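You operate a simulated robot arm through the tools that you are given. There is no shell and no other tool.

The job below is to be done with a simulated robot arm. You get a single attempt, and the scene is never put back.

## Task
Thin the glue in the mixing pail with water up to line 20 and crank it smooth.
Fine: swing the tap pipe over the pail, hold the tap lever down, swing the pipe back over the sink; no streaks may show. Where these are worked on the way, their far stop is far enough and under half their travel is too little: tap pipe.

It is judged by the outcome, as a careful person would: the job done as asked, and still so three seconds after it is handed in. It fails if anything else is knocked over, pushed out of place, dropped, spilled or broken.

## Robot
A 6-joint arm with a two-finger gripper, fixed in place. Base frame: the origin is at the foot of the arm, x ahead of it, y to its left, z up; the work surface is at about z = 840. Lengths are in mm, angles in rad, forces in N, time in s.
With the tool pointing down near the work surface it reaches from about 340 to 860 mm from the base axis. Its first joint turns from -2.897 to 2.897 rad. Payload 2.45 kg.
The TCP is the grasp point between the finger pads, 20 mm short of the fingertips. In the tool frame z runs along the fingers and y along their closing line. The gripper opens to 140 mm. The gripper's body begins 168 mm behind the TCP.
Orientation is that of the tool frame in the base frame, as a unit quaternion [x, y, z, w]. With the fingers straight down and closing along the base's y, the tool's x points along the base's -x, its y along +y and its z along -z.

## Interface
- The arm moves only by the tool send_rows. Its arguments are lists of equal length, an entry for each row: "delta_rot": the turn, a rotation vector about the tool's x, y, z in rad, a list of three; "xyz": the shift along the tool's x, y, z in mm, a list of three; "gripper": the gripper command, from -1 (fully open) to 1 (shut), values between in proportion. In form: {"delta_rot": [[wx, wy, wz], ...], "xyz": [[x, y, z], ...], "gripper": [gripper, ...]}. A call has 1 to 20 rows; each row shifts and turns the commanded pose from where the row before left it, along the tool's axes as they then stand. Each row takes 0.2 s and may step no farther than 50 mm and 0.15 rad from the row before; otherwise, or with a gripper value out of range, the whole call is refused. A pose out of reach is approached as far as the arm can. The call stops where the force on the tool passes 40 N (or 10 N more than at its start, if that is more) or the arm is blocked; 0.2 s more then pass. The fingers move at their own pace (about 45 mm/s each) and stop on an object; they squeeze with about 24 N. The grip force told is the motor's: it shows also when the fingers shut on nothing. Time passes only in rows, and 0.2 s behind the last, so rows that do not move let the fingers close. It gives the time, the measured TCP pose, the force on the tool (base axes), the opening and the grip force at its end, in the units of the frame above (readings bear some noise), with the torque about the TCP (base axes, N m) and any sound that the robot's microphone picked up, and new pictures: "show" is both (left out), scene, wrist or none.
- Cameras (640 x 400 px; columns grow to the right, rows downward): "scene" is fixed at [218.7, 500.2, 1734.6]; the picture's right is [-0.78, -0.63, 0.00], its down [-0.28, 0.35, -0.89] and it looks along [0.56, -0.70, -0.45] (base axes); focal length 259 px, centre (320, 200). "wrist" rides on the gripper at [78, 11, -209] in the tool frame; the picture's right is [-0.14, 0.99, 0.00], its down [-0.92, -0.13, -0.37] and it looks along [-0.37, -0.05, 0.93] (tool axes); focal length 280 px, centre (320, 200). There is no depth. A picture from a camera that has moved, and an enlarged one, comes with that camera's place and axes in the base frame and with its lens.
- move_column(by): slides the trunk up (or, below 0, down) by that many mm; the arm rides with it, the base frame stays. It gives what a move gives, with no picture.
- zoom(camera, box): a new picture of the part [left, top, right, bottom] of that camera's present view, enlarged. The clock stands still meanwhile.
- close_job(): hands the job in; it is judged then, once.

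Places have to be worked out from the pictures, the camera data and where the tool is seen. Open the gripper and draw the arm clear of the work before you hand the job in, unless the task says otherwise.

The tools are called by a JSON object that holds its "api" and its "payload". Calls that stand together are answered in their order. send_rows: Moves the arm, as the interface text tells. Its arguments: {"type":"object","properties":{"delta_rot":{"type":"array"},"xyz":{"type":"array"},"gripper":{"type":"array"},"show":{"type":"string","enum":["both","scene","wrist","none"]}},"required":["delta_rot","xyz","gripper"]} The other tools are called the same way: move_column (by) slides the trunk up or down; zoom (camera, box) takes an enlarged picture of a part of a camera's view; close_job () hands the job in.

At the start:

```text
time: 0.0
tcp_pos: [399.8, 55.7, 1611.7]
orientation: [0.0, 1.0, 0.0, 0.0]
contact_force: [0.1, -0.6, 0.6]
torque: [0.0, 0.06, -0.02]
grip_width: 140.1
grip_force: 0.1
trunk travel left (down, up): [-175.0, 55.0]
```

scene: 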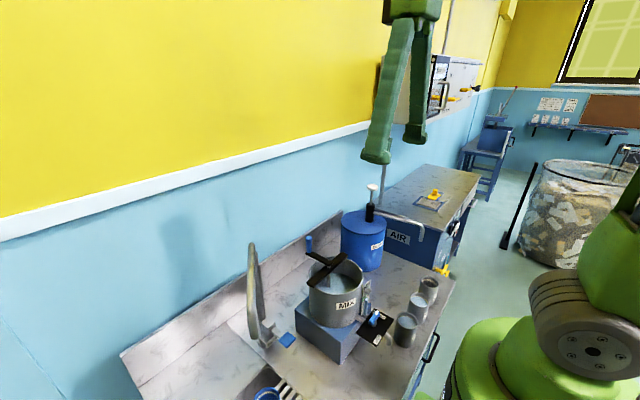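
wrist: 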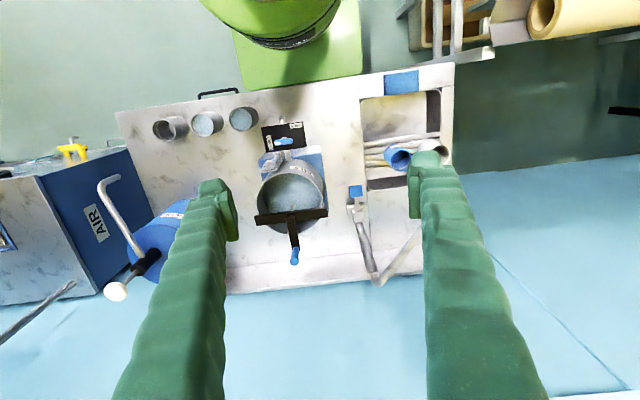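

I start by looking closely at both views to find the pail, tap pipe, lever and crank before moving anything.

{"api": "zoom", "payload": {"camera": "scene", "box": [220, 220, 460, 400]}}

{"api": "zoom", "payload": {"camera": "wrist", "box": [230, 90, 460, 300]}}

{"api": "zoom", "payload": {"camera": "scene", "box": [290, 240, 400, 340]}}

```text
2.22 times, centred on (340, 310) of scene
camera zoom: at [218.7, 500.2, 1734.6], right [-0.78, -0.63, 0.0], down [-0.28, 0.35, -0.89], along [0.56, -0.7, -0.45], focal length 575 px, centre (276, -44)
```

zoom: 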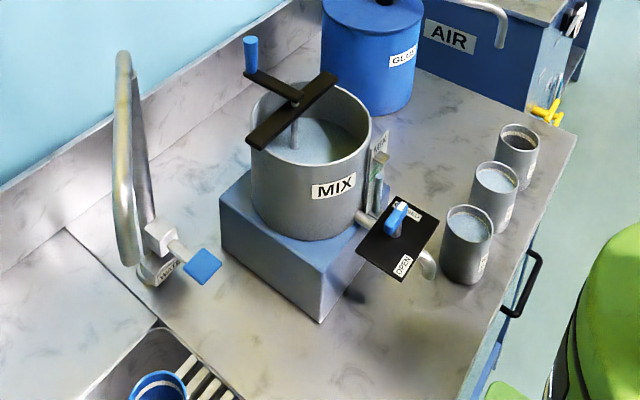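

```text
1.90 times, centred on (345, 195) of wrist
camera zoom: at [321.4, 65.7, 1820.6], right [0.14, 0.99, 0.0], down [0.92, -0.13, 0.37], along [0.37, -0.05, -0.93], focal length 534 px, centre (272, 210)
```

zoom: 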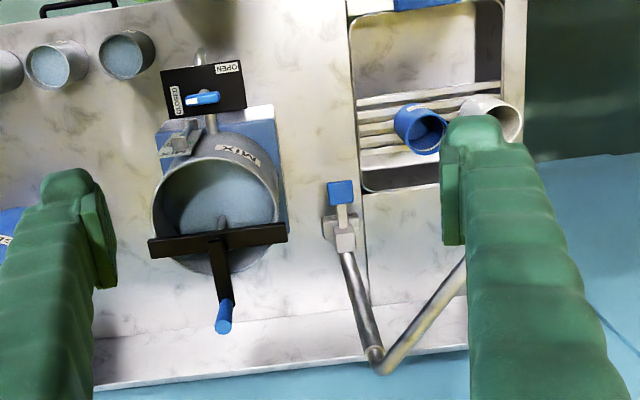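

```text
4.00 times, centred on (345, 290) of scene
camera zoom: at [218.7, 500.2, 1734.6], right [-0.78, -0.63, 0.0], down [-0.28, 0.35, -0.89], along [0.56, -0.7, -0.45], focal length 1036 px, centre (220, -160)
```

zoom: 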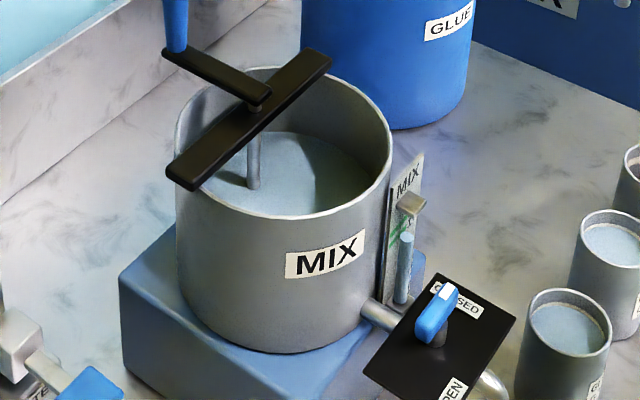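

The pail is near (600,-60), with the tap riser near (750,137) and the pipe about 1265 high over the sink. I'll zoom in on the gauge, valve, crank and tap in more detail.

{"api": "zoom", "payload": {"camera": "scene", "box": [350, 270, 400, 320]}}

{"api": "zoom", "payload": {"camera": "scene", "box": [235, 235, 315, 355]}}

{"api": "zoom", "payload": {"camera": "wrist", "box": [240, 110, 340, 210]}}

{"api": "zoom", "payload": {"camera": "wrist", "box": [340, 170, 440, 290]}}

```text
8.00 times, centred on (375, 295) of scene
camera zoom: at [218.7, 500.2, 1734.6], right [-0.78, -0.63, 0.0], down [-0.28, 0.35, -0.89], along [0.56, -0.7, -0.45], focal length 2071 px, centre (-120, -560)
```

zoom: 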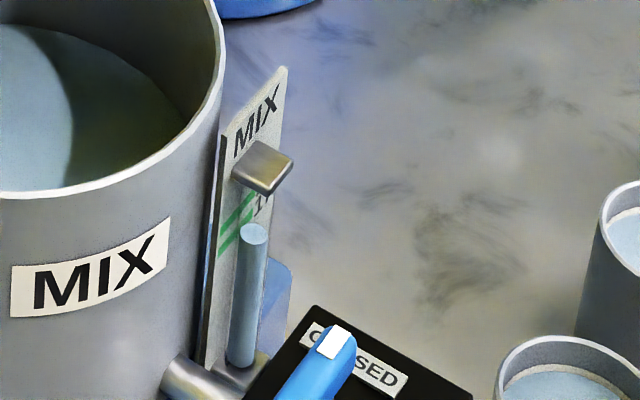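

```text
3.33 times, centred on (275, 295) of scene
camera zoom: at [218.7, 500.2, 1734.6], right [-0.78, -0.63, 0.0], down [-0.28, 0.35, -0.89], along [0.56, -0.7, -0.45], focal length 863 px, centre (470, -117)
```

zoom: 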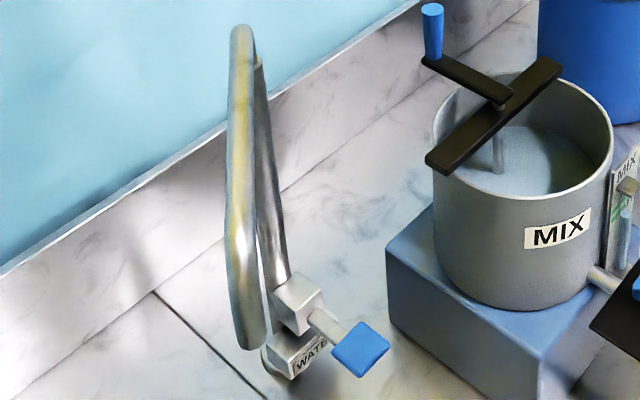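

```text
4.00 times, centred on (290, 160) of wrist
camera zoom: at [321.4, 65.7, 1820.6], right [0.14, 0.99, 0.0], down [0.92, -0.13, 0.37], along [0.37, -0.05, -0.93], focal length 1122 px, centre (440, 360)
```

zoom: 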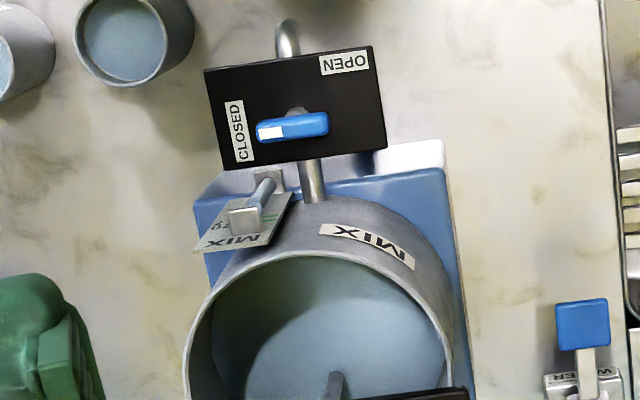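

```text
3.33 times, centred on (390, 230) of wrist
camera zoom: at [321.4, 65.7, 1820.6], right [0.14, 0.99, 0.0], down [0.92, -0.13, 0.37], along [0.37, -0.05, -0.93], focal length 935 px, centre (87, 100)
```

zoom: 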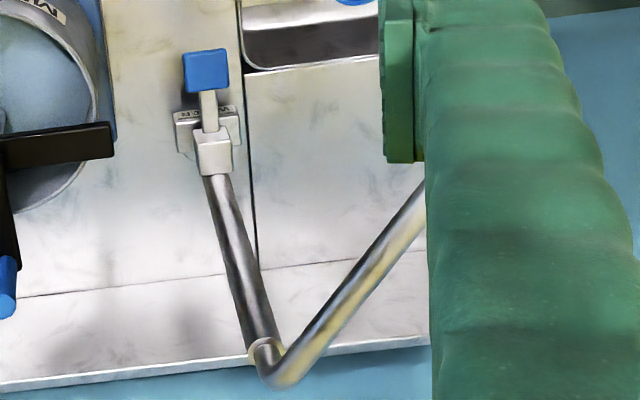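

The gauge plate faces -x and carries green lines and numbers that I can't read from here. I'll lower the hand with the fingers open over the bench front, tilted slightly forward, so the wrist camera sees the gauge face.

{"api": "send_rows", "payload": {"xyz": [[0, -20, 43], [0, -20, 43], [0, -20, 43], [0, -20, 43], [0, -20, 43], [0, -20, 43], [0, -20, 43]], "delta_rot": [[0, 0, 0], [0, 0, 0], [0, 0, 0], [0, 0, 0], [0, 0, 0], [0, 0, 0], [0, 0, 0]], "gripper": [-1, -1, -1, -1, -1, -1, -1]}}

```text
time: 1.6
tcp_pos: [399.8, -86.2, 1308.5]
orientation: [0.0, 1.0, 0.0, 0.0]
contact_force: [0.3, -0.7, 1.1]
torque: [-0.02, 0.05, 0.02]
grip_width: 139.9
grip_force: 0.1
trunk travel left (down, up): [-175.0, 55.0]
camera wrist: at [321.0, -75.8, 1517.8], right [0.14, 0.99, 0.0], down [0.92, -0.13, 0.37], along [0.36, -0.05, -0.93], focal length 280 px, centre (320, 200)
```

scene: 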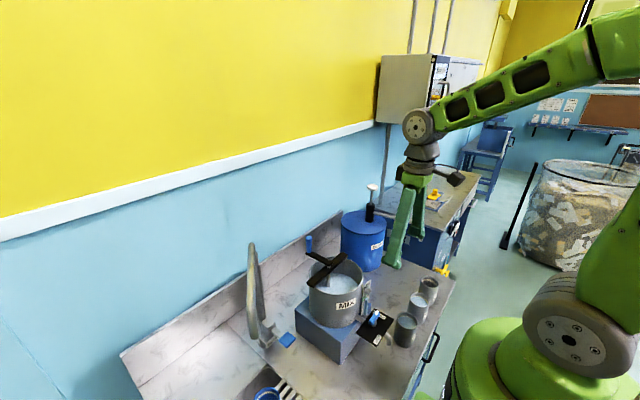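
wrist: 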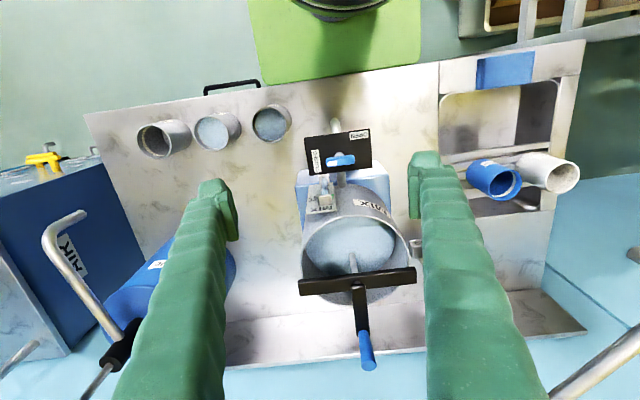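

The gauge now sits mid-view between the fingers, so I'll enlarge it, along with the crank top.

{"api": "zoom", "payload": {"camera": "wrist", "box": [300, 160, 350, 220]}}

{"api": "zoom", "payload": {"camera": "wrist", "box": [280, 120, 430, 380]}}

{"api": "zoom", "payload": {"camera": "scene", "box": [355, 275, 385, 305]}}

```text
6.67 times, centred on (325, 190) of wrist
camera zoom: at [321.0, -75.8, 1517.8], right [0.14, 0.99, 0.0], down [0.92, -0.13, 0.37], along [0.36, -0.05, -0.93], focal length 1869 px, centre (287, 267)
```

zoom: 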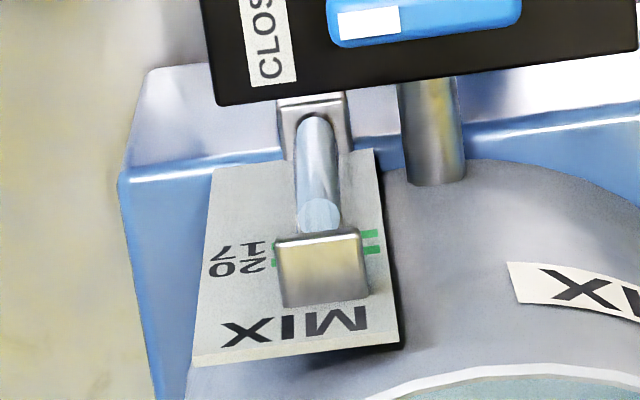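

```text
1.54 times, centred on (355, 250) of wrist
camera zoom: at [321.0, -75.8, 1517.8], right [0.14, 0.99, 0.0], down [0.92, -0.13, 0.37], along [0.36, -0.05, -0.93], focal length 431 px, centre (266, 123)
```

zoom: 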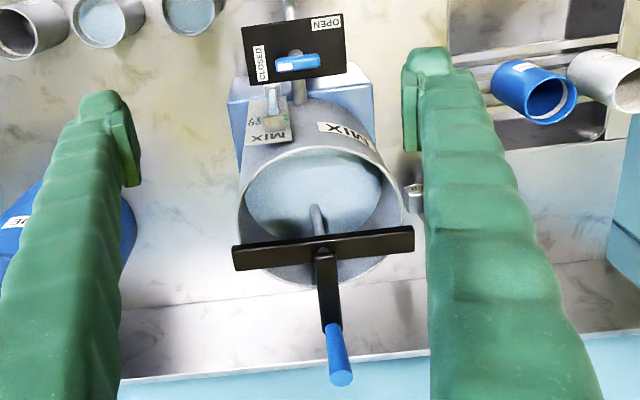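

```text
13.33 times, centred on (370, 290) of scene
camera zoom: at [218.7, 500.2, 1734.6], right [-0.78, -0.63, 0.0], down [-0.28, 0.35, -0.89], along [0.56, -0.7, -0.45], focal length 3452 px, centre (-347, -1000)
```

zoom: 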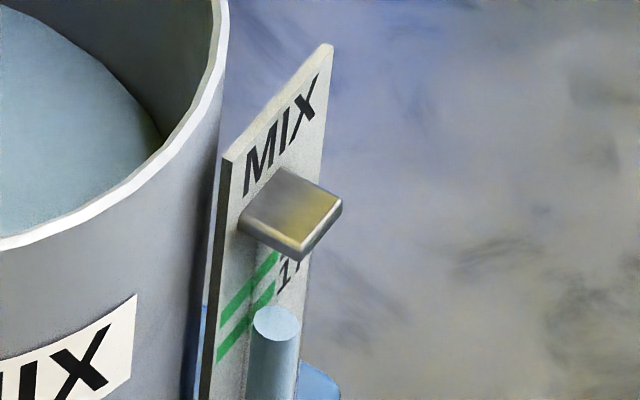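

The gauge shows two green lines, 17 (lower) and 20 (upper), and the fluid in the tube sits below both. Next I move up and left to see the whole tap pipe and its spout end.

{"api": "send_rows", "payload": {"xyz": [[0, 41, -25], [0, 41, -25], [0, 41, -25], [0, 41, -25], [0, 41, -25], [0, 41, -25], [0, 41, -25]], "delta_rot": [[0, 0, 0], [0, 0, 0], [0, 0, 0], [0, 0, 0], [0, 0, 0], [0, 0, 0], [0, 0, 0]], "gripper": [-1, -1, -1, -1, -1, -1, -1]}}

```text
time: 3.2
tcp_pos: [397.2, 204.9, 1487.6]
orientation: [0.0, 1.0, -0.001, 0.0]
contact_force: [-0.5, 0.9, 0.1]
torque: [-0.05, 0.03, 0.02]
grip_width: 139.8
grip_force: 0.0
trunk travel left (down, up): [-175.0, 55.0]
camera wrist: at [319.7, 215.2, 1696.0], right [0.14, 0.99, 0.0], down [0.92, -0.13, 0.37], along [0.36, -0.05, -0.93], focal length 280 px, centre (320, 200)
```

scene: 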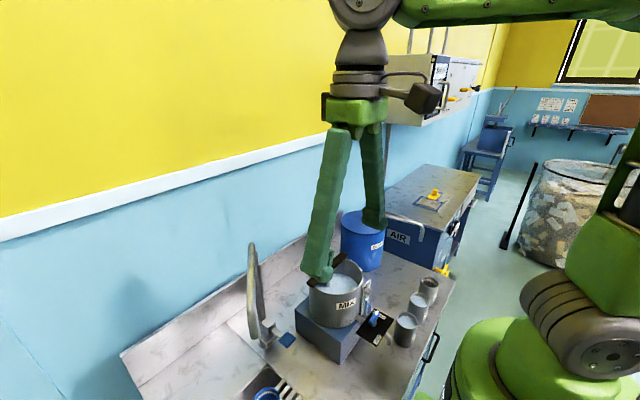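
wrist: 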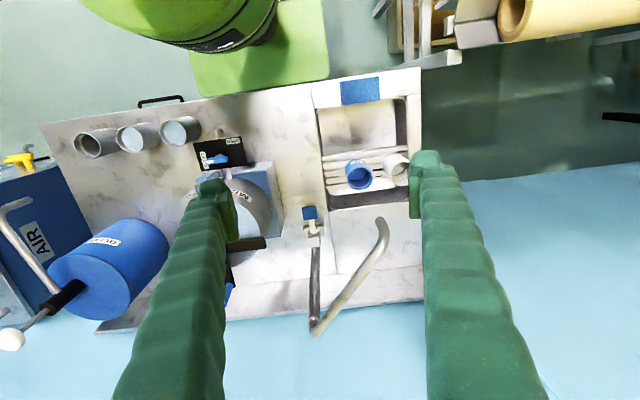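

The whole pipe now shows from riser to spout, with a downturned end over the sink. I'll enlarge it in both views to fix its position.

{"api": "zoom", "payload": {"camera": "wrist", "box": [270, 180, 430, 345]}}

{"api": "zoom", "payload": {"camera": "scene", "box": [235, 235, 315, 355]}}

```text
2.42 times, centred on (350, 262) of wrist
camera zoom: at [319.7, 215.2, 1696.0], right [0.14, 0.99, 0.0], down [0.92, -0.13, 0.37], along [0.36, -0.05, -0.93], focal length 680 px, centre (247, 48)
```

zoom: 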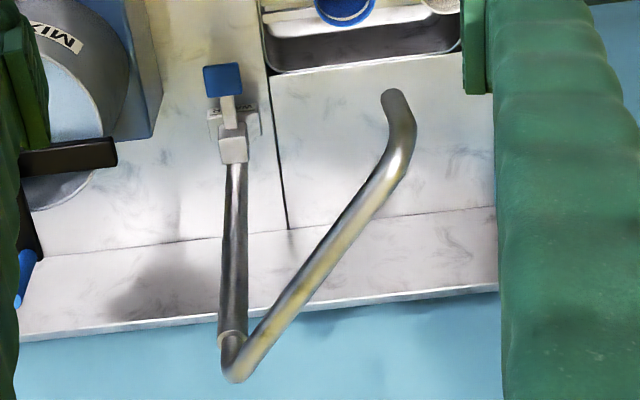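

```text
3.33 times, centred on (275, 295) of scene
camera zoom: at [218.7, 500.2, 1734.6], right [-0.78, -0.63, 0.0], down [-0.28, 0.35, -0.89], along [0.56, -0.7, -0.45], focal length 863 px, centre (470, -117)
```

zoom: 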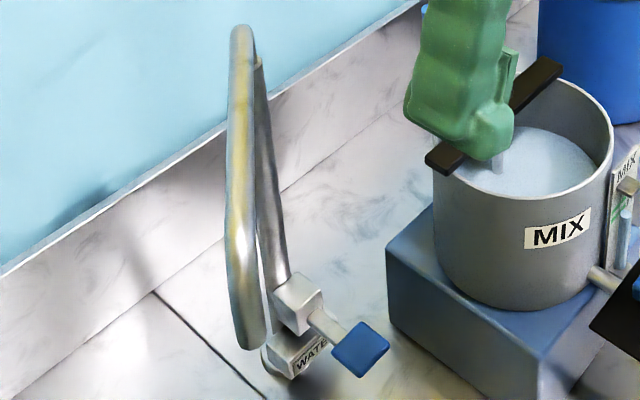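

The pipe runs from a riser near (762,138) to a spout end near (573,298,1198), with its horizontal part at z≈1260. Before working it I want a flatter view of the gauge, so I move back in front of it and tilt the hand forward.

{"api": "send_rows", "payload": {"xyz": [[-5, -37, 31], [-5, -37, 31], [-5, -37, 31], [-5, -37, 31], [-5, -37, 31], [-5, -37, 31], [-5, -37, 31], [-5, -37, 31], [0, 0, 0], [0, 0, 0], [0, 0, 0], [0, 0, 0], [0, 0, 0]], "delta_rot": [[0, 0, 0], [0, 0, 0], [0, 0, 0], [0, 0, 0], [0, 0, 0], [0, 0, 0], [0, 0, 0], [0, 0, 0], [0, -0.14, 0], [0, -0.14, 0], [0, -0.14, 0], [0, -0.14, 0], [0, -0.14, 0]], "gripper": [-1, -1, -1, -1, -1, -1, -1, -1, -1, -1, -1, -1, -1]}}

```text
time: 6.0
tcp_pos: [502.0, -127.0, 1284.3]
orientation: [0.001, 0.941, 0.0, 0.34]
contact_force: [-0.2, -0.4, -0.1]
torque: [-0.01, 0.01, 0.05]
grip_width: 139.9
grip_force: 0.0
out of reach, approached as far as the arm can: row 12, 13
trunk travel left (down, up): [-175.0, 55.0]
camera wrist: at [308.0, -115.2, 1394.3], right [0.11, 0.99, 0.09], down [0.47, -0.13, 0.87], along [0.87, -0.05, -0.48], focal length 280 px, centre (320, 200)
```

scene: 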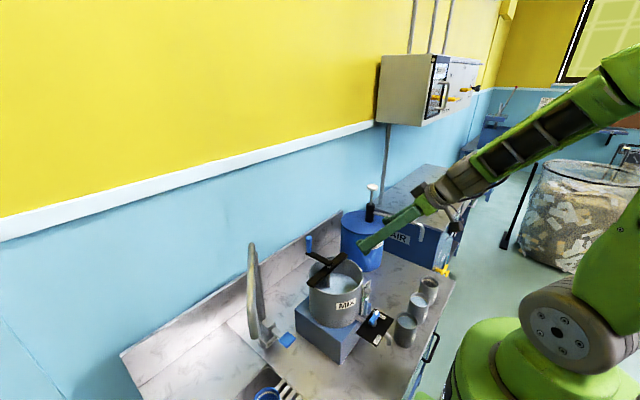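
wrist: 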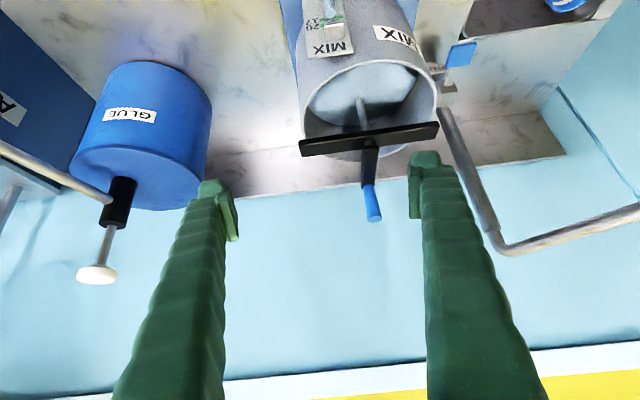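

That tilt went past the arm's reach, so the arm drifted forward, and the gauge is at the top edge of the view. I'll undo most of the tilt in place and check where the hand settles.

{"api": "send_rows", "payload": {"xyz": [[0, 0, 0], [0, 0, 0], [0, 0, 0], [0, 0, 0]], "delta_rot": [[0, 0.1, 0], [0, 0.1, 0], [0, 0.1, 0], [0, 0.1, 0]], "gripper": [-1, -1, -1, -1], "show": "none"}}

```text
time: 7.0
tcp_pos: [503.2, -124.9, 1282.6]
orientation: [0.001, 0.989, 0.0, 0.147]
contact_force: [0.3, 0.3, 0.0]
torque: [-0.01, 0.0, 0.01]
grip_width: 140.0
grip_force: 0.2
trunk travel left (down, up): [-175.0, 55.0]
```

The hand settled at (503,-125,1283) with about 0.3 rad of tilt. I'll go down and back to about (420,-90,1090) to look at the gauge from lower down, staying above the valve (top about 1000) and in front of the pail.

{"api": "send_rows", "payload": {"xyz": [[27, 7, 32], [27, 7, 32], [27, 7, 32], [27, 7, 32], [27, 7, 32]], "delta_rot": [[0, 0, 0], [0, 0, 0], [0, 0, 0], [0, 0, 0], [0, 0, 0]], "gripper": [-1, -1, -1, -1, -1]}}

```text
time: 8.2
tcp_pos: [451.1, -99.5, 1093.9]
orientation: [-0.003, 0.989, 0.001, 0.146]
contact_force: [1.0, 0.0, 0.8]
torque: [-0.03, 0.03, -0.03]
grip_width: 140.0
grip_force: 0.1
out of reach, approached as far as the arm can: row 4, 5
trunk travel left (down, up): [-175.0, 55.0]
camera wrist: at [316.4, -90.3, 1270.2], right [0.13, 0.99, 0.04], down [0.78, -0.12, 0.62], along [0.62, -0.05, -0.78], focal length 280 px, centre (320, 200)
```

scene: 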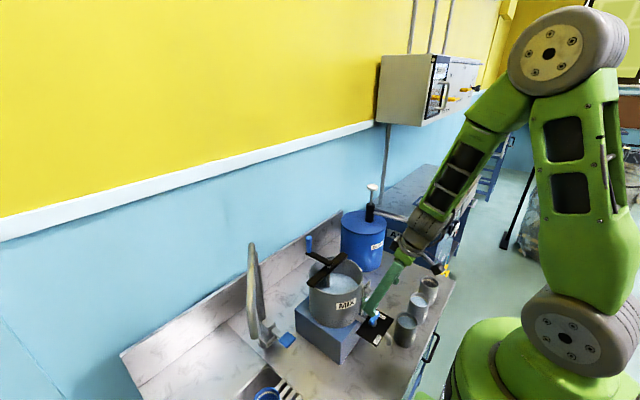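
wrist: 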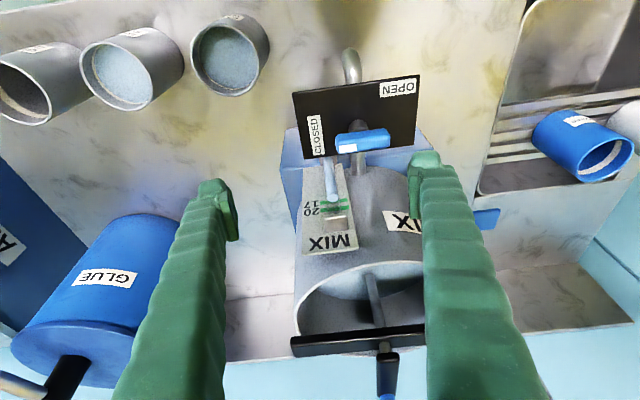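

The gauge is much clearer from here, so I'll enlarge it in both cameras.

{"api": "zoom", "payload": {"camera": "wrist", "box": [300, 150, 370, 255]}}

{"api": "zoom", "payload": {"camera": "wrist", "box": [315, 185, 355, 225]}}

{"api": "zoom", "payload": {"camera": "wrist", "box": [290, 230, 430, 345]}}

```text
3.81 times, centred on (335, 202) of wrist
camera zoom: at [316.4, -90.3, 1270.2], right [0.13, 0.99, 0.04], down [0.78, -0.12, 0.62], along [0.62, -0.05, -0.78], focal length 1068 px, centre (263, 190)
```

zoom: 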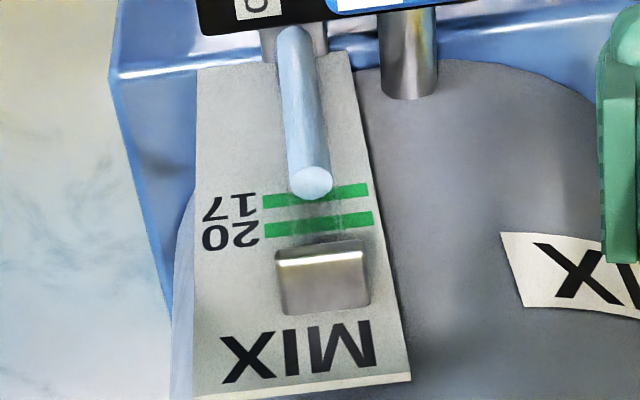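

```text
10.00 times, centred on (335, 205) of wrist
camera zoom: at [316.4, -90.3, 1270.2], right [0.13, 0.99, 0.04], down [0.78, -0.12, 0.62], along [0.62, -0.05, -0.78], focal length 2804 px, centre (170, 150)
```

zoom: 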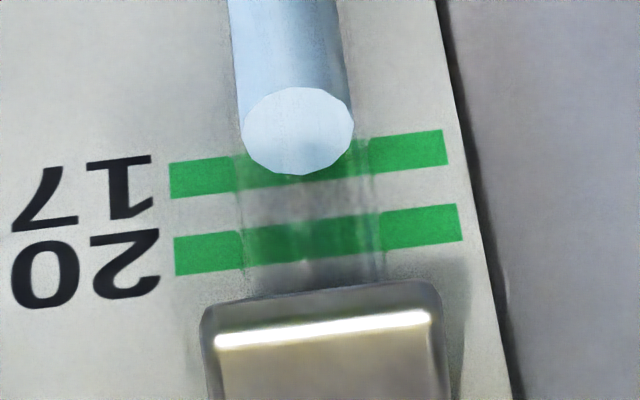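

```text
3.48 times, centred on (360, 288) of wrist
camera zoom: at [316.4, -90.3, 1270.2], right [0.13, 0.99, 0.04], down [0.78, -0.12, 0.62], along [0.62, -0.05, -0.78], focal length 975 px, centre (181, -104)
```

zoom: 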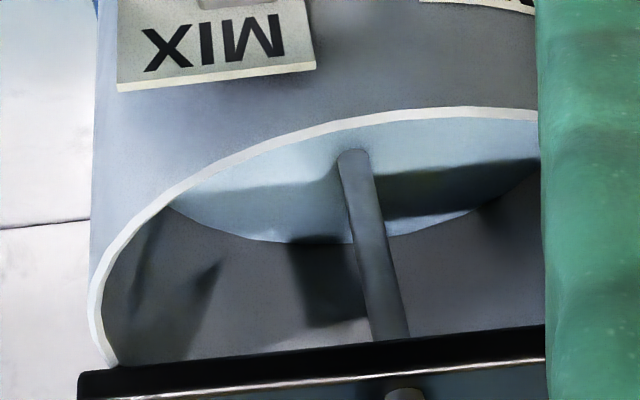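

From this view plus the scene camera, the tube stands about 8 mm in front of the plate. The level sits roughly 4 mm above the centre of the 17 line, so near 18, and line 20 is about 12 mm above line 17. Now I'll rise clear and level the hand, ready to go to the tap pipe.

{"api": "send_rows", "payload": {"xyz": [[-13, 0, -43], [-13, 0, -43], [-13, 0, -43], [-13, 0, -43], [-13, 0, -43], [-13, 0, -43], [0, 0, 0], [0, 0, 0], [0, 0, 0]], "delta_rot": [[0, 0, 0], [0, 0, 0], [0, 0, 0], [0, 0, 0], [0, 0, 0], [0, 0, 0], [0, 0.098, 0], [0, 0.098, 0], [0, 0.098, 0]], "gripper": [-1, -1, -1, -1, -1, -1, -1, -1, -1], "show": "none"}}

```text
time: 10.2
tcp_pos: [452.1, -101.1, 1366.3]
orientation: [0.0, 1.0, 0.0, 0.002]
contact_force: [1.5, -0.1, 0.6]
torque: [0.02, 0.1, -0.01]
grip_width: 139.9
grip_force: 0.1
trunk travel left (down, up): [-175.0, 55.0]
```

The hand is level at (452,-101,1366). I'll move above the pipe's horizontal run near (617,261), then yaw so the fingers close across it.

{"api": "send_rows", "payload": {"xyz": [[-18.3, 40.2, 0], [-18.3, 40.2, 0], [-18.3, 40.2, 0], [-18.3, 40.2, 0], [-18.3, 40.2, 0], [-18.3, 40.2, 0], [-18.3, 40.2, 0], [-18.3, 40.2, 0], [-18.3, 40.2, 0], [0, 0, 0], [0, 0, 0], [0, 0, 0], [0, 0, 0], [0, 0, 0]], "delta_rot": [[0, 0, 0], [0, 0, 0], [0, 0, 0], [0, 0, 0], [0, 0, 0], [0, 0, 0], [0, 0, 0], [0, 0, 0], [0, 0, 0], [0, 0, 0.14], [0, 0, 0.14], [0, 0, 0.14], [0, 0, 0.14], [0, 0, 0.14]], "gripper": [-1, -1, -1, -1, -1, -1, -1, -1, -1, -0.6, -0.4, -0.2, 0, 0]}}

```text
time: 13.2
tcp_pos: [615.9, 260.3, 1368.2]
orientation: [0.343, 0.939, 0.001, 0.003]
contact_force: [0.8, 0.4, 0.0]
torque: [0.04, 0.03, 0.0]
grip_width: 69.9
grip_force: 0.0
trunk travel left (down, up): [-175.0, 55.0]
camera wrist: at [561.4, 318.8, 1575.2], right [0.74, 0.67, 0.0], down [0.62, -0.69, 0.37], along [0.25, -0.27, -0.93], focal length 280 px, centre (320, 200)
```

scene: 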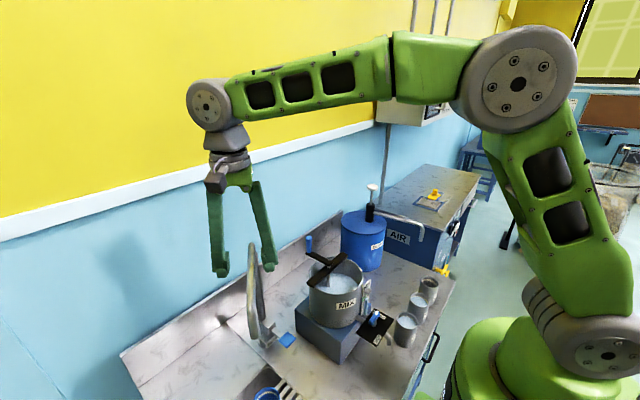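
wrist: 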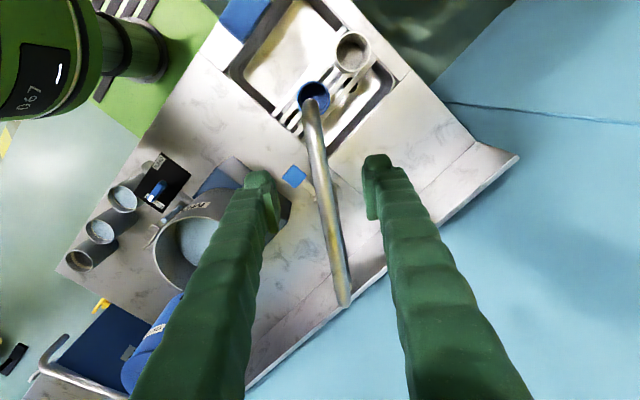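

The pipe passes midway between the fingertips, with the fingers 70 mm apart. I'll lower straight down to straddle it at z≈1252.

{"api": "send_rows", "payload": {"xyz": [[0, 0, 38], [0, 0, 38], [0, 0, 38]], "delta_rot": [[0, 0, 0], [0, 0, 0], [0, 0, 0]], "gripper": [0, 0, 0]}}

```text
time: 14.0
tcp_pos: [618.9, 259.0, 1251.8]
orientation: [0.343, 0.939, 0.001, 0.002]
contact_force: [0.3, -0.2, -1.1]
torque: [-0.01, 0.04, 0.02]
grip_width: 70.0
grip_force: 0.1
trunk travel left (down, up): [-175.0, 55.0]
camera wrist: at [565.1, 317.2, 1459.2], right [0.74, 0.67, 0.0], down [0.62, -0.69, 0.37], along [0.25, -0.27, -0.93], focal length 280 px, centre (320, 200)
```

scene: 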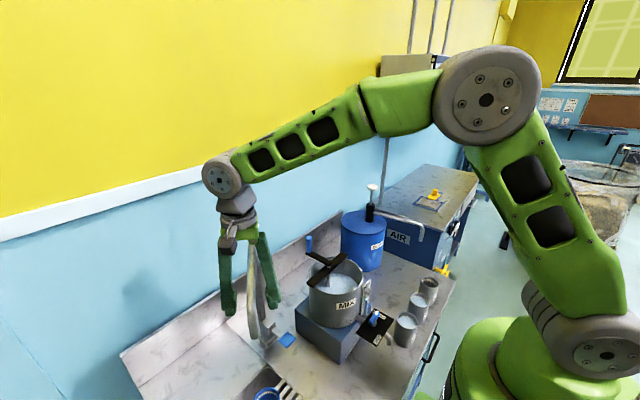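
wrist: 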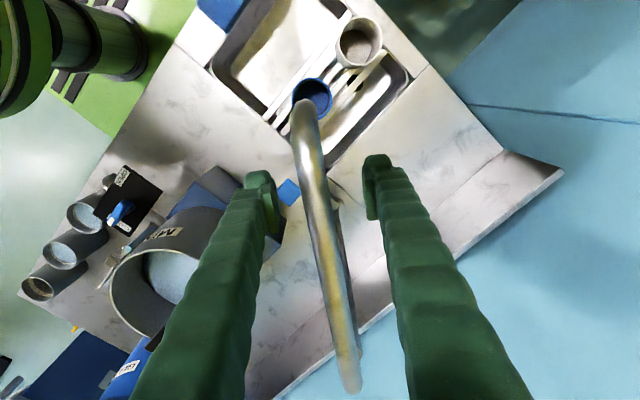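

The fingers straddle the pipe with free space either side. I'll swing along an arc about the riser (762,138), radius about 187 mm, toward the pail, turning the hand with it, and check halfway.

{"api": "send_rows", "payload": {"xyz": [[-0.9, -18.7, 0], [-0.9, -18.7, 0], [-0.9, -18.7, 0], [-0.9, -18.7, 0], [-0.9, -18.7, 0], [-0.9, -18.7, 0], [-0.9, -18.7, 0], [-0.9, -18.7, 0]], "delta_rot": [[0, 0, -0.1], [0, 0, -0.1], [0, 0, -0.1], [0, 0, -0.1], [0, 0, -0.1], [0, 0, -0.1], [0, 0, -0.1], [0, 0, -0.1]], "gripper": [0, 0, 0, 0, 0, 0, 0, 0]}}

```text
time: 15.8
tcp_pos: [574.1, 121.7, 1254.5]
orientation: [-0.05, 0.999, 0.0, 0.003]
contact_force: [0.1, 0.6, 0.0]
torque: [0.02, 0.03, -0.03]
grip_width: 70.1
grip_force: 0.2
trunk travel left (down, up): [-175.0, 55.0]
camera wrist: at [492.9, 123.7, 1461.8], right [0.04, 1.0, 0.0], down [0.93, -0.03, 0.37], along [0.37, -0.01, -0.93], focal length 280 px, centre (320, 200)
```

scene: 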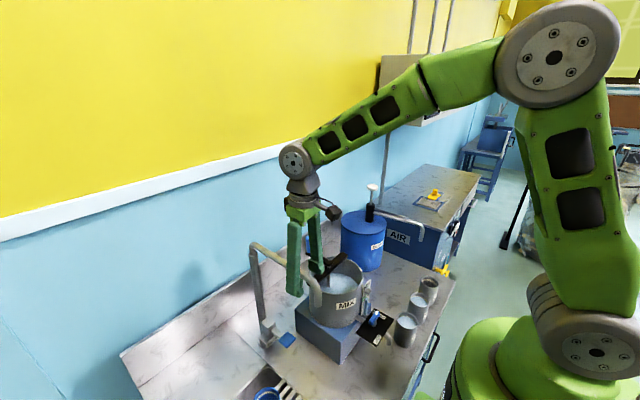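
wrist: 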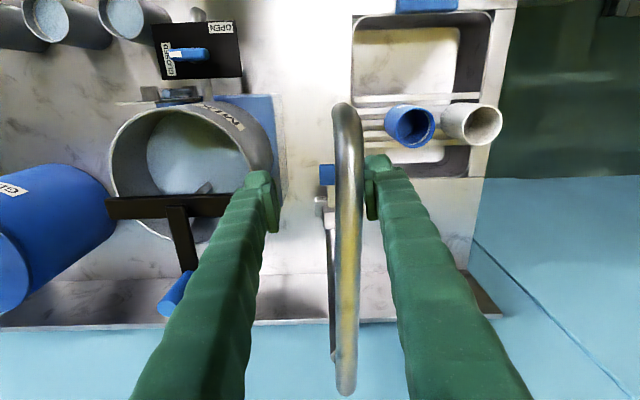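

The pipe is moving freely against the trailing finger and is now near 178°. Before going on, I'll check the crank handle's height against my fingertips.

{"api": "zoom", "payload": {"camera": "wrist", "box": [90, 150, 290, 350]}}

{"api": "zoom", "payload": {"camera": "scene", "box": [280, 220, 380, 320]}}

```text
2.00 times, centred on (190, 250) of wrist
camera zoom: at [492.9, 123.7, 1461.8], right [0.04, 1.0, 0.0], down [0.93, -0.03, 0.37], along [0.37, -0.01, -0.93], focal length 561 px, centre (580, 100)
```

zoom: 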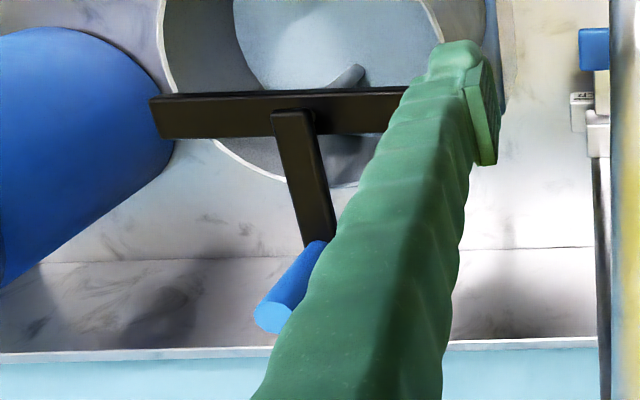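

```text
4.00 times, centred on (330, 270) of scene
camera zoom: at [218.7, 500.2, 1734.6], right [-0.78, -0.63, 0.0], down [-0.28, 0.35, -0.89], along [0.56, -0.7, -0.45], focal length 1036 px, centre (280, -80)
```

zoom: 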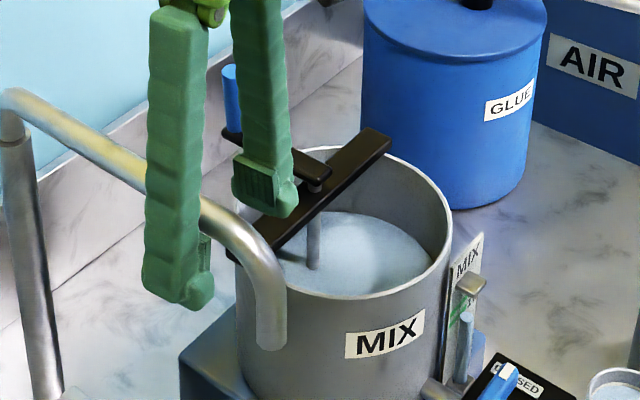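

The handle top is about z=1215, below my fingertips, and the spout's path stays well away from it. I'll raise a little, narrow the gap to about 50 mm, and continue the swing.

{"api": "send_rows", "payload": {"xyz": [[0, 0, -7], [-0.9, -18.7, 0], [-0.9, -18.7, 0], [-0.9, -18.7, 0], [-0.9, -18.7, 0], [-0.9, -18.7, 0], [-0.9, -18.7, 0]], "delta_rot": [[0, 0, 0], [0, 0, -0.1], [0, 0, -0.1], [0, 0, -0.1], [0, 0, -0.1], [0, 0, -0.1], [0, 0, -0.1]], "gripper": [0.3, 0.3, 0.3, 0.3, 0.3, 0.3, 0.3]}}

```text
time: 17.4
tcp_pos: [616.4, 17.7, 1260.5]
orientation: [-0.344, 0.939, -0.001, 0.002]
contact_force: [0.1, 0.3, -0.6]
torque: [0.0, 0.0, 0.01]
grip_width: 48.9
grip_force: 0.1
trunk travel left (down, up): [-175.0, 55.0]
camera wrist: at [549.6, -25.1, 1468.3], right [-0.53, 0.84, 0.0], down [0.78, 0.5, 0.37], along [0.32, 0.2, -0.93], focal length 280 px, centre (320, 200)
```

scene: 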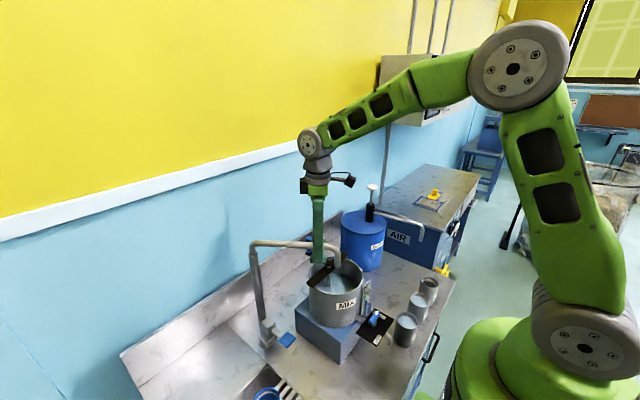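
wrist: 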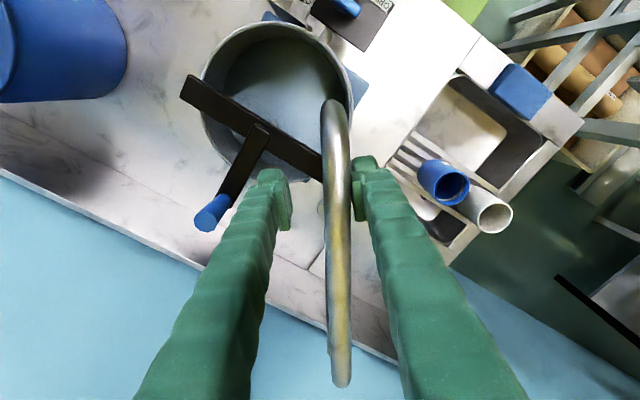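

The spout now hangs at the pail's near-left edge. I'll continue in smaller steps until it meets its far stop.

{"api": "send_rows", "payload": {"xyz": [[-0.3, -11.2, 0], [-0.3, -11.2, 0], [-0.3, -11.2, 0], [-0.3, -11.2, 0]], "delta_rot": [[0, 0, -0.06], [0, 0, -0.06], [0, 0, -0.06], [0, 0, -0.06]], "gripper": [0.3, 0.3, 0.3, 0.3]}}

```text
time: 18.4
tcp_pos: [644.8, -7.0, 1258.7]
orientation: [-0.453, 0.892, 0.0, 0.0]
contact_force: [-11.0, 14.7, -4.3]
torque: [-0.28, -0.37, -0.4]
grip_width: 58.3
grip_force: 7.4
trunk travel left (down, up): [-175.0, 55.0]
camera wrist: at [589.8, -65.5, 1468.8], right [-0.72, 0.69, 0.0], down [0.64, 0.67, 0.37], along [0.26, 0.27, -0.93], focal length 280 px, centre (320, 200)
```

scene: 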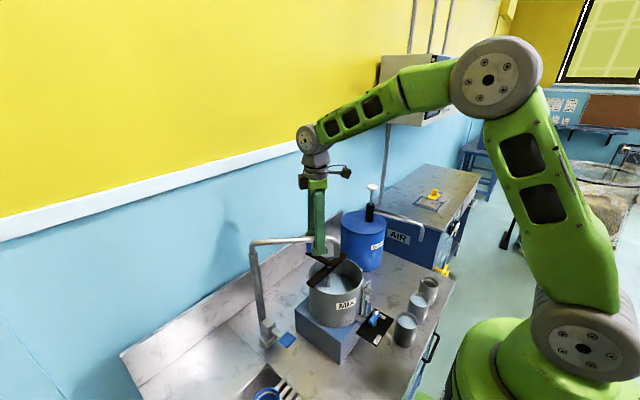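
wrist: 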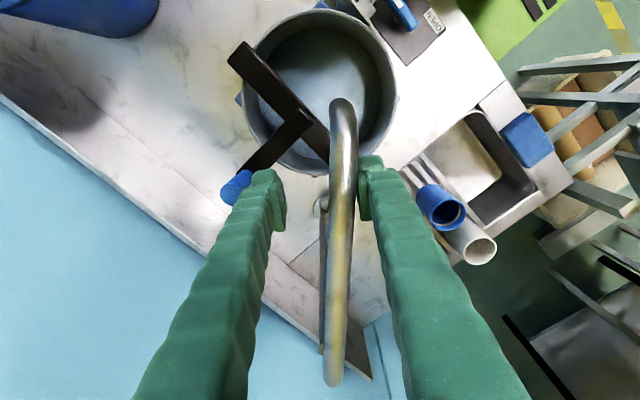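

The readings show about 18 N and the trailing finger pushed back, so the pipe is on its far stop with the spout over the pail. I'll ease back to take the load off, then rise clear.

{"api": "send_rows", "payload": {"xyz": [[0, 12, 0], [0, 3, 0], [0, 0, -40], [0, 0, -45], [0, 0, -45]], "delta_rot": [[0, 0, 0], [0, 0, 0], [0, 0, 0], [0, 0, 0], [0, 0, 0]], "gripper": [0.2, 0.1, 0.1, 0.1, 0.1]}}

```text
time: 19.6
tcp_pos: [632.3, 1.1, 1392.7]
orientation: [-0.453, 0.891, -0.001, 0.002]
contact_force: [-0.3, 0.3, 0.7]
torque: [-0.02, -0.03, 0.01]
grip_width: 63.0
grip_force: 0.0
trunk travel left (down, up): [-175.0, 55.0]
camera wrist: at [576.8, -56.3, 1601.3], right [-0.72, 0.69, -0.01], down [0.64, 0.67, 0.37], along [0.26, 0.26, -0.93], focal length 280 px, centre (320, 200)
```

scene: 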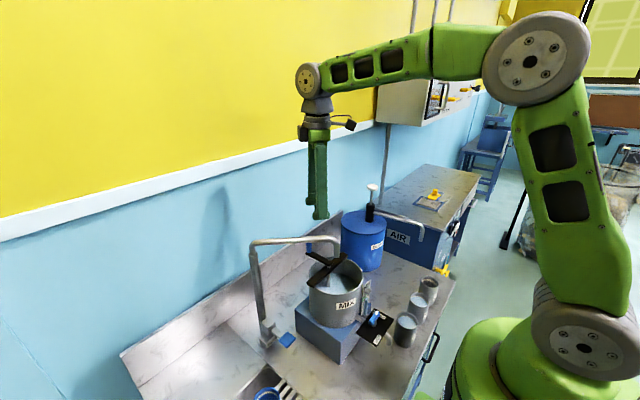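
wrist: 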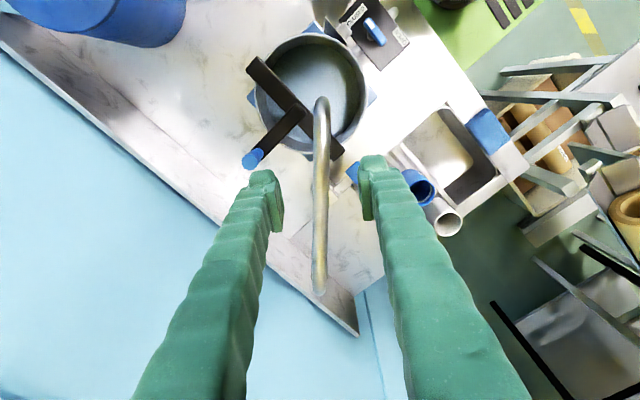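

I'm clear of the pipe. I'll check in both views that the spout really hangs inside the pail.

{"api": "zoom", "payload": {"camera": "scene", "box": [240, 215, 390, 365]}}

{"api": "zoom", "payload": {"camera": "wrist", "box": [230, 10, 430, 220]}}

```text
2.67 times, centred on (315, 290) of scene
camera zoom: at [218.7, 500.2, 1734.6], right [-0.78, -0.63, 0.0], down [-0.28, 0.35, -0.89], along [0.56, -0.7, -0.45], focal length 690 px, centre (333, -40)
```

zoom: 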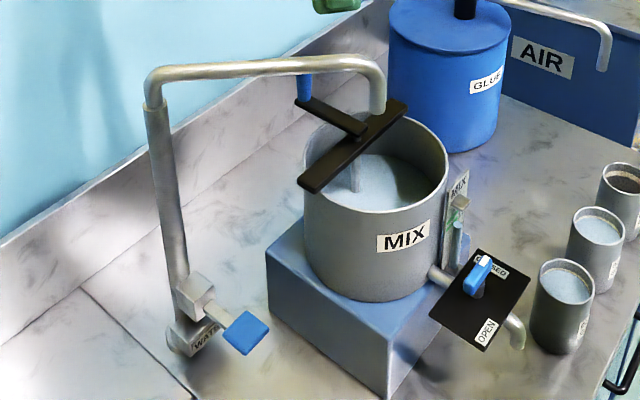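

```text
1.90 times, centred on (330, 115) of wrist
camera zoom: at [576.8, -56.3, 1601.3], right [-0.72, 0.69, -0.01], down [0.64, 0.67, 0.37], along [0.26, 0.26, -0.93], focal length 534 px, centre (301, 362)
```

zoom: 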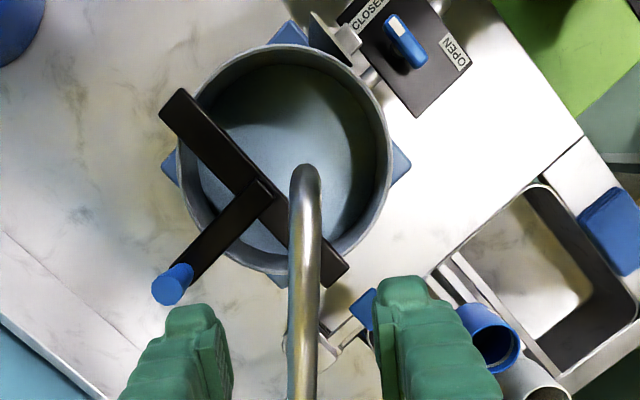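

The spout sits over the pail opening near (586,-43), inside the rim and clear of the crossbar. Next I'll yaw the hand back, move left of the pipe above the lever side, close the fingers and tilt slightly, so the gripper body stays away from the pipe.

{"api": "send_rows", "payload": {"xyz": [[0, 0, -10], [0, 0, 0], [0, 0, 0], [0, 0, 0], [0, 0, 0], [0, 0, 0], [0, 0, 0], [12, 37.5, 0], [12, 37.5, 0], [12, 37.5, 0], [12, 37.5, 0], [0, 0, 0], [0, 0, 0], [0, 0, 0]], "delta_rot": [[0, 0, 0.1344], [0, 0, 0.1344], [0, 0, 0.1344], [0, 0, 0.1344], [0, 0, 0.1344], [0, 0, 0.1344], [0, 0, 0.1344], [0, 0, 0], [0, 0, 0], [0, 0, 0], [0, 0, 0], [0, -0.117, 0], [0, -0.117, 0], [0, -0.117, 0]], "gripper": [0.1, 0.1, 0.1, 0.1, 0.1, 0.1, 0.1, 0.3, 0.5, 0.7, 0.9, 1, 1, 1]}}

```text
time: 22.6
tcp_pos: [587.3, 147.3, 1401.5]
orientation: [0.0, 0.984, -0.001, 0.179]
contact_force: [0.3, 0.3, 0.1]
torque: [-0.03, -0.03, 0.02]
grip_width: 0.0
grip_force: 23.4
trunk travel left (down, up): [-175.0, 55.0]
camera wrist: at [439.7, 157.5, 1568.5], right [0.13, 0.99, 0.05], down [0.73, -0.13, 0.67], along [0.67, -0.05, -0.74], focal length 280 px, centre (320, 200)
```

scene: 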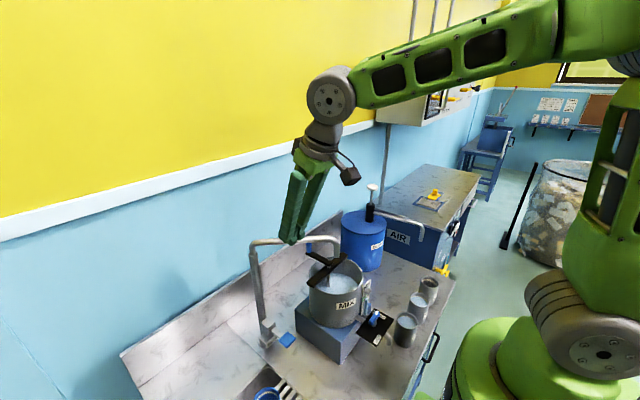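
wrist: 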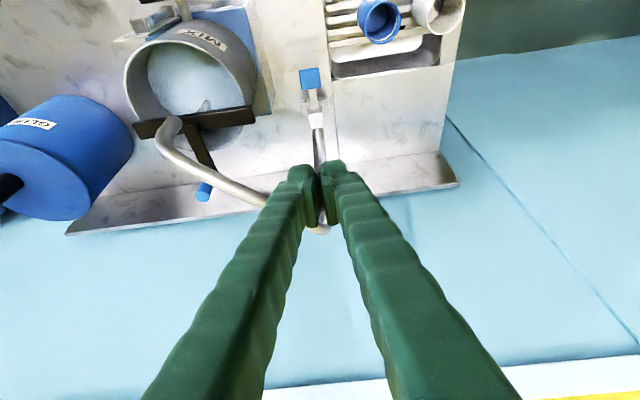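

The lever paddle shows just ahead of the closed fingers. I'll enlarge it in both cameras to place it.

{"api": "zoom", "payload": {"camera": "wrist", "box": [280, 55, 350, 125]}}

{"api": "zoom", "payload": {"camera": "scene", "box": [250, 310, 310, 360]}}

```text
5.71 times, centred on (315, 90) of wrist
camera zoom: at [439.7, 157.5, 1568.5], right [0.13, 0.99, 0.05], down [0.73, -0.13, 0.67], along [0.67, -0.05, -0.74], focal length 1602 px, centre (349, 829)
```

zoom: 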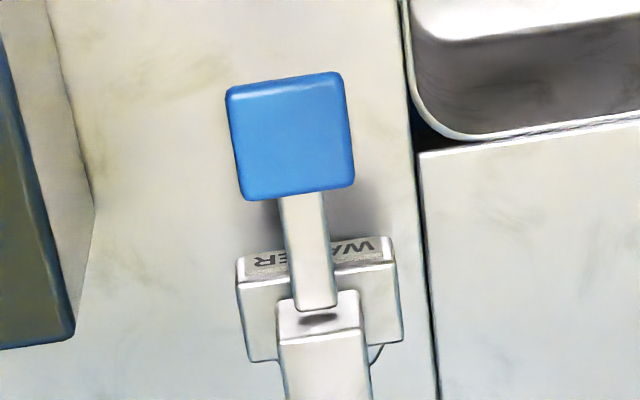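

```text
8.00 times, centred on (280, 335) of scene
camera zoom: at [218.7, 500.2, 1734.6], right [-0.78, -0.63, 0.0], down [-0.28, 0.35, -0.89], along [0.56, -0.7, -0.45], focal length 2071 px, centre (640, -880)
```

zoom: 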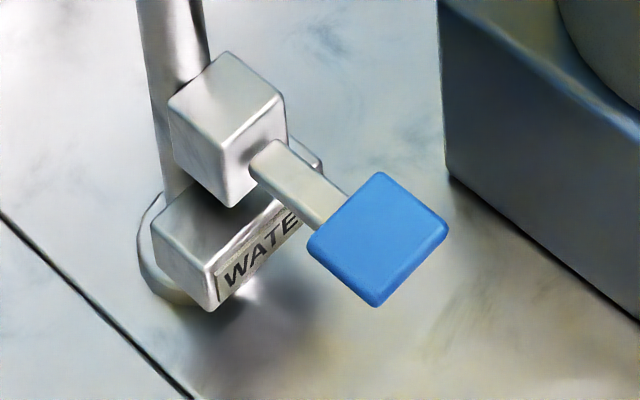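

The paddle's top centre comes out near (649,138,950), about 45 mm square, with its stem running back to the block at x≈725. I'll come down with closed fingers to hover about 35 mm above its outer half.

{"api": "send_rows", "payload": {"xyz": [[8.2, -1, 43.3], [8.2, -1, 43.3], [8.2, -1, 43.3], [8.2, -1, 43.3], [8.2, -1, 43.3], [8.2, -1, 43.3], [8.2, -1, 43.3], [8.2, -1, 43.3], [8.2, -1, 43.3]], "delta_rot": [[0, 0, 0], [0, 0, 0], [0, 0, 0], [0, 0, 0], [0, 0, 0], [0, 0, 0], [0, 0, 0], [0, 0, 0], [0, 0, 0]], "gripper": [1, 1, 1, 1, 1, 1, 1, 1, 1]}}

```text
time: 24.6
tcp_pos: [657.3, 138.1, 1006.0]
orientation: [0.0, 0.984, -0.002, 0.177]
contact_force: [-0.2, -0.4, 0.1]
torque: [0.03, 0.05, -0.03]
grip_width: 0.0
grip_force: 23.9
trunk travel left (down, up): [-175.0, 55.0]
camera wrist: at [511.1, 147.6, 1175.5], right [0.13, 0.99, 0.05], down [0.73, -0.13, 0.67], along [0.67, -0.05, -0.74], focal length 280 px, centre (320, 200)
```

scene: 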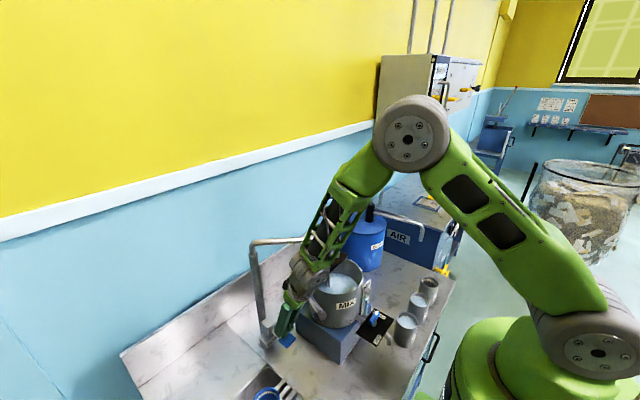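
wrist: 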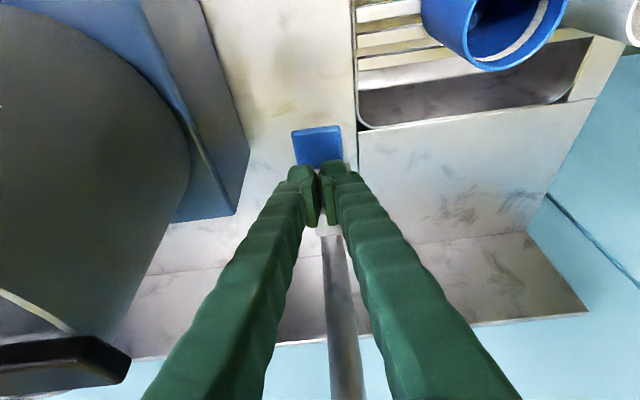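

The gauge stays visible in the scene view from this pose. I'll take a close baseline picture of it, then come down to just above the paddle.

{"api": "zoom", "payload": {"camera": "scene", "box": [355, 275, 385, 305]}}

{"api": "send_rows", "payload": {"xyz": [[3, 0, 8], [3, 0, 8], [2.4, 0, 6.4]], "delta_rot": [[0, 0, 0], [0, 0, 0], [0, 0, 0]], "gripper": [1, 1, 1], "show": "wrist"}}

```text
13.33 times, centred on (370, 290) of scene
camera zoom: at [218.7, 500.2, 1734.6], right [-0.78, -0.63, 0.0], down [-0.28, 0.35, -0.89], along [0.56, -0.7, -0.45], focal length 3452 px, centre (-347, -1000)
```

zoom: 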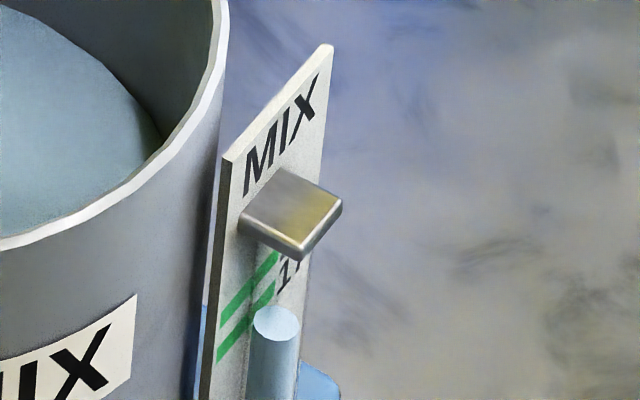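

```text
time: 25.4
tcp_pos: [654.0, 138.2, 984.8]
orientation: [0.0, 0.984, 0.0, 0.177]
contact_force: [0.2, 0.3, -0.4]
torque: [-0.01, -0.02, -0.05]
grip_width: 0.0
grip_force: 24.3
trunk travel left (down, up): [-175.0, 55.0]
camera wrist: at [509.0, 148.1, 1152.7], right [0.13, 0.99, 0.05], down [0.73, -0.13, 0.67], along [0.67, -0.05, -0.74], focal length 280 px, centre (320, 200)
```

wrist: 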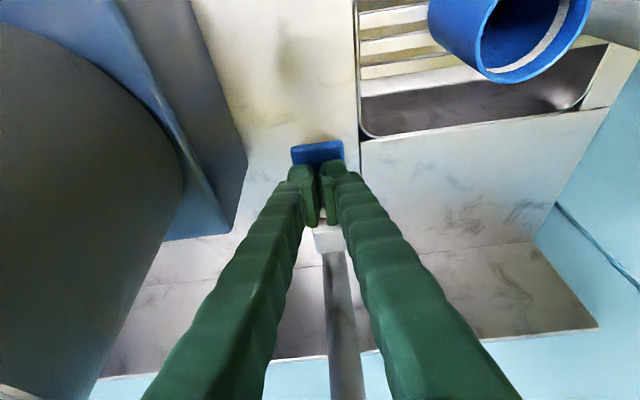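

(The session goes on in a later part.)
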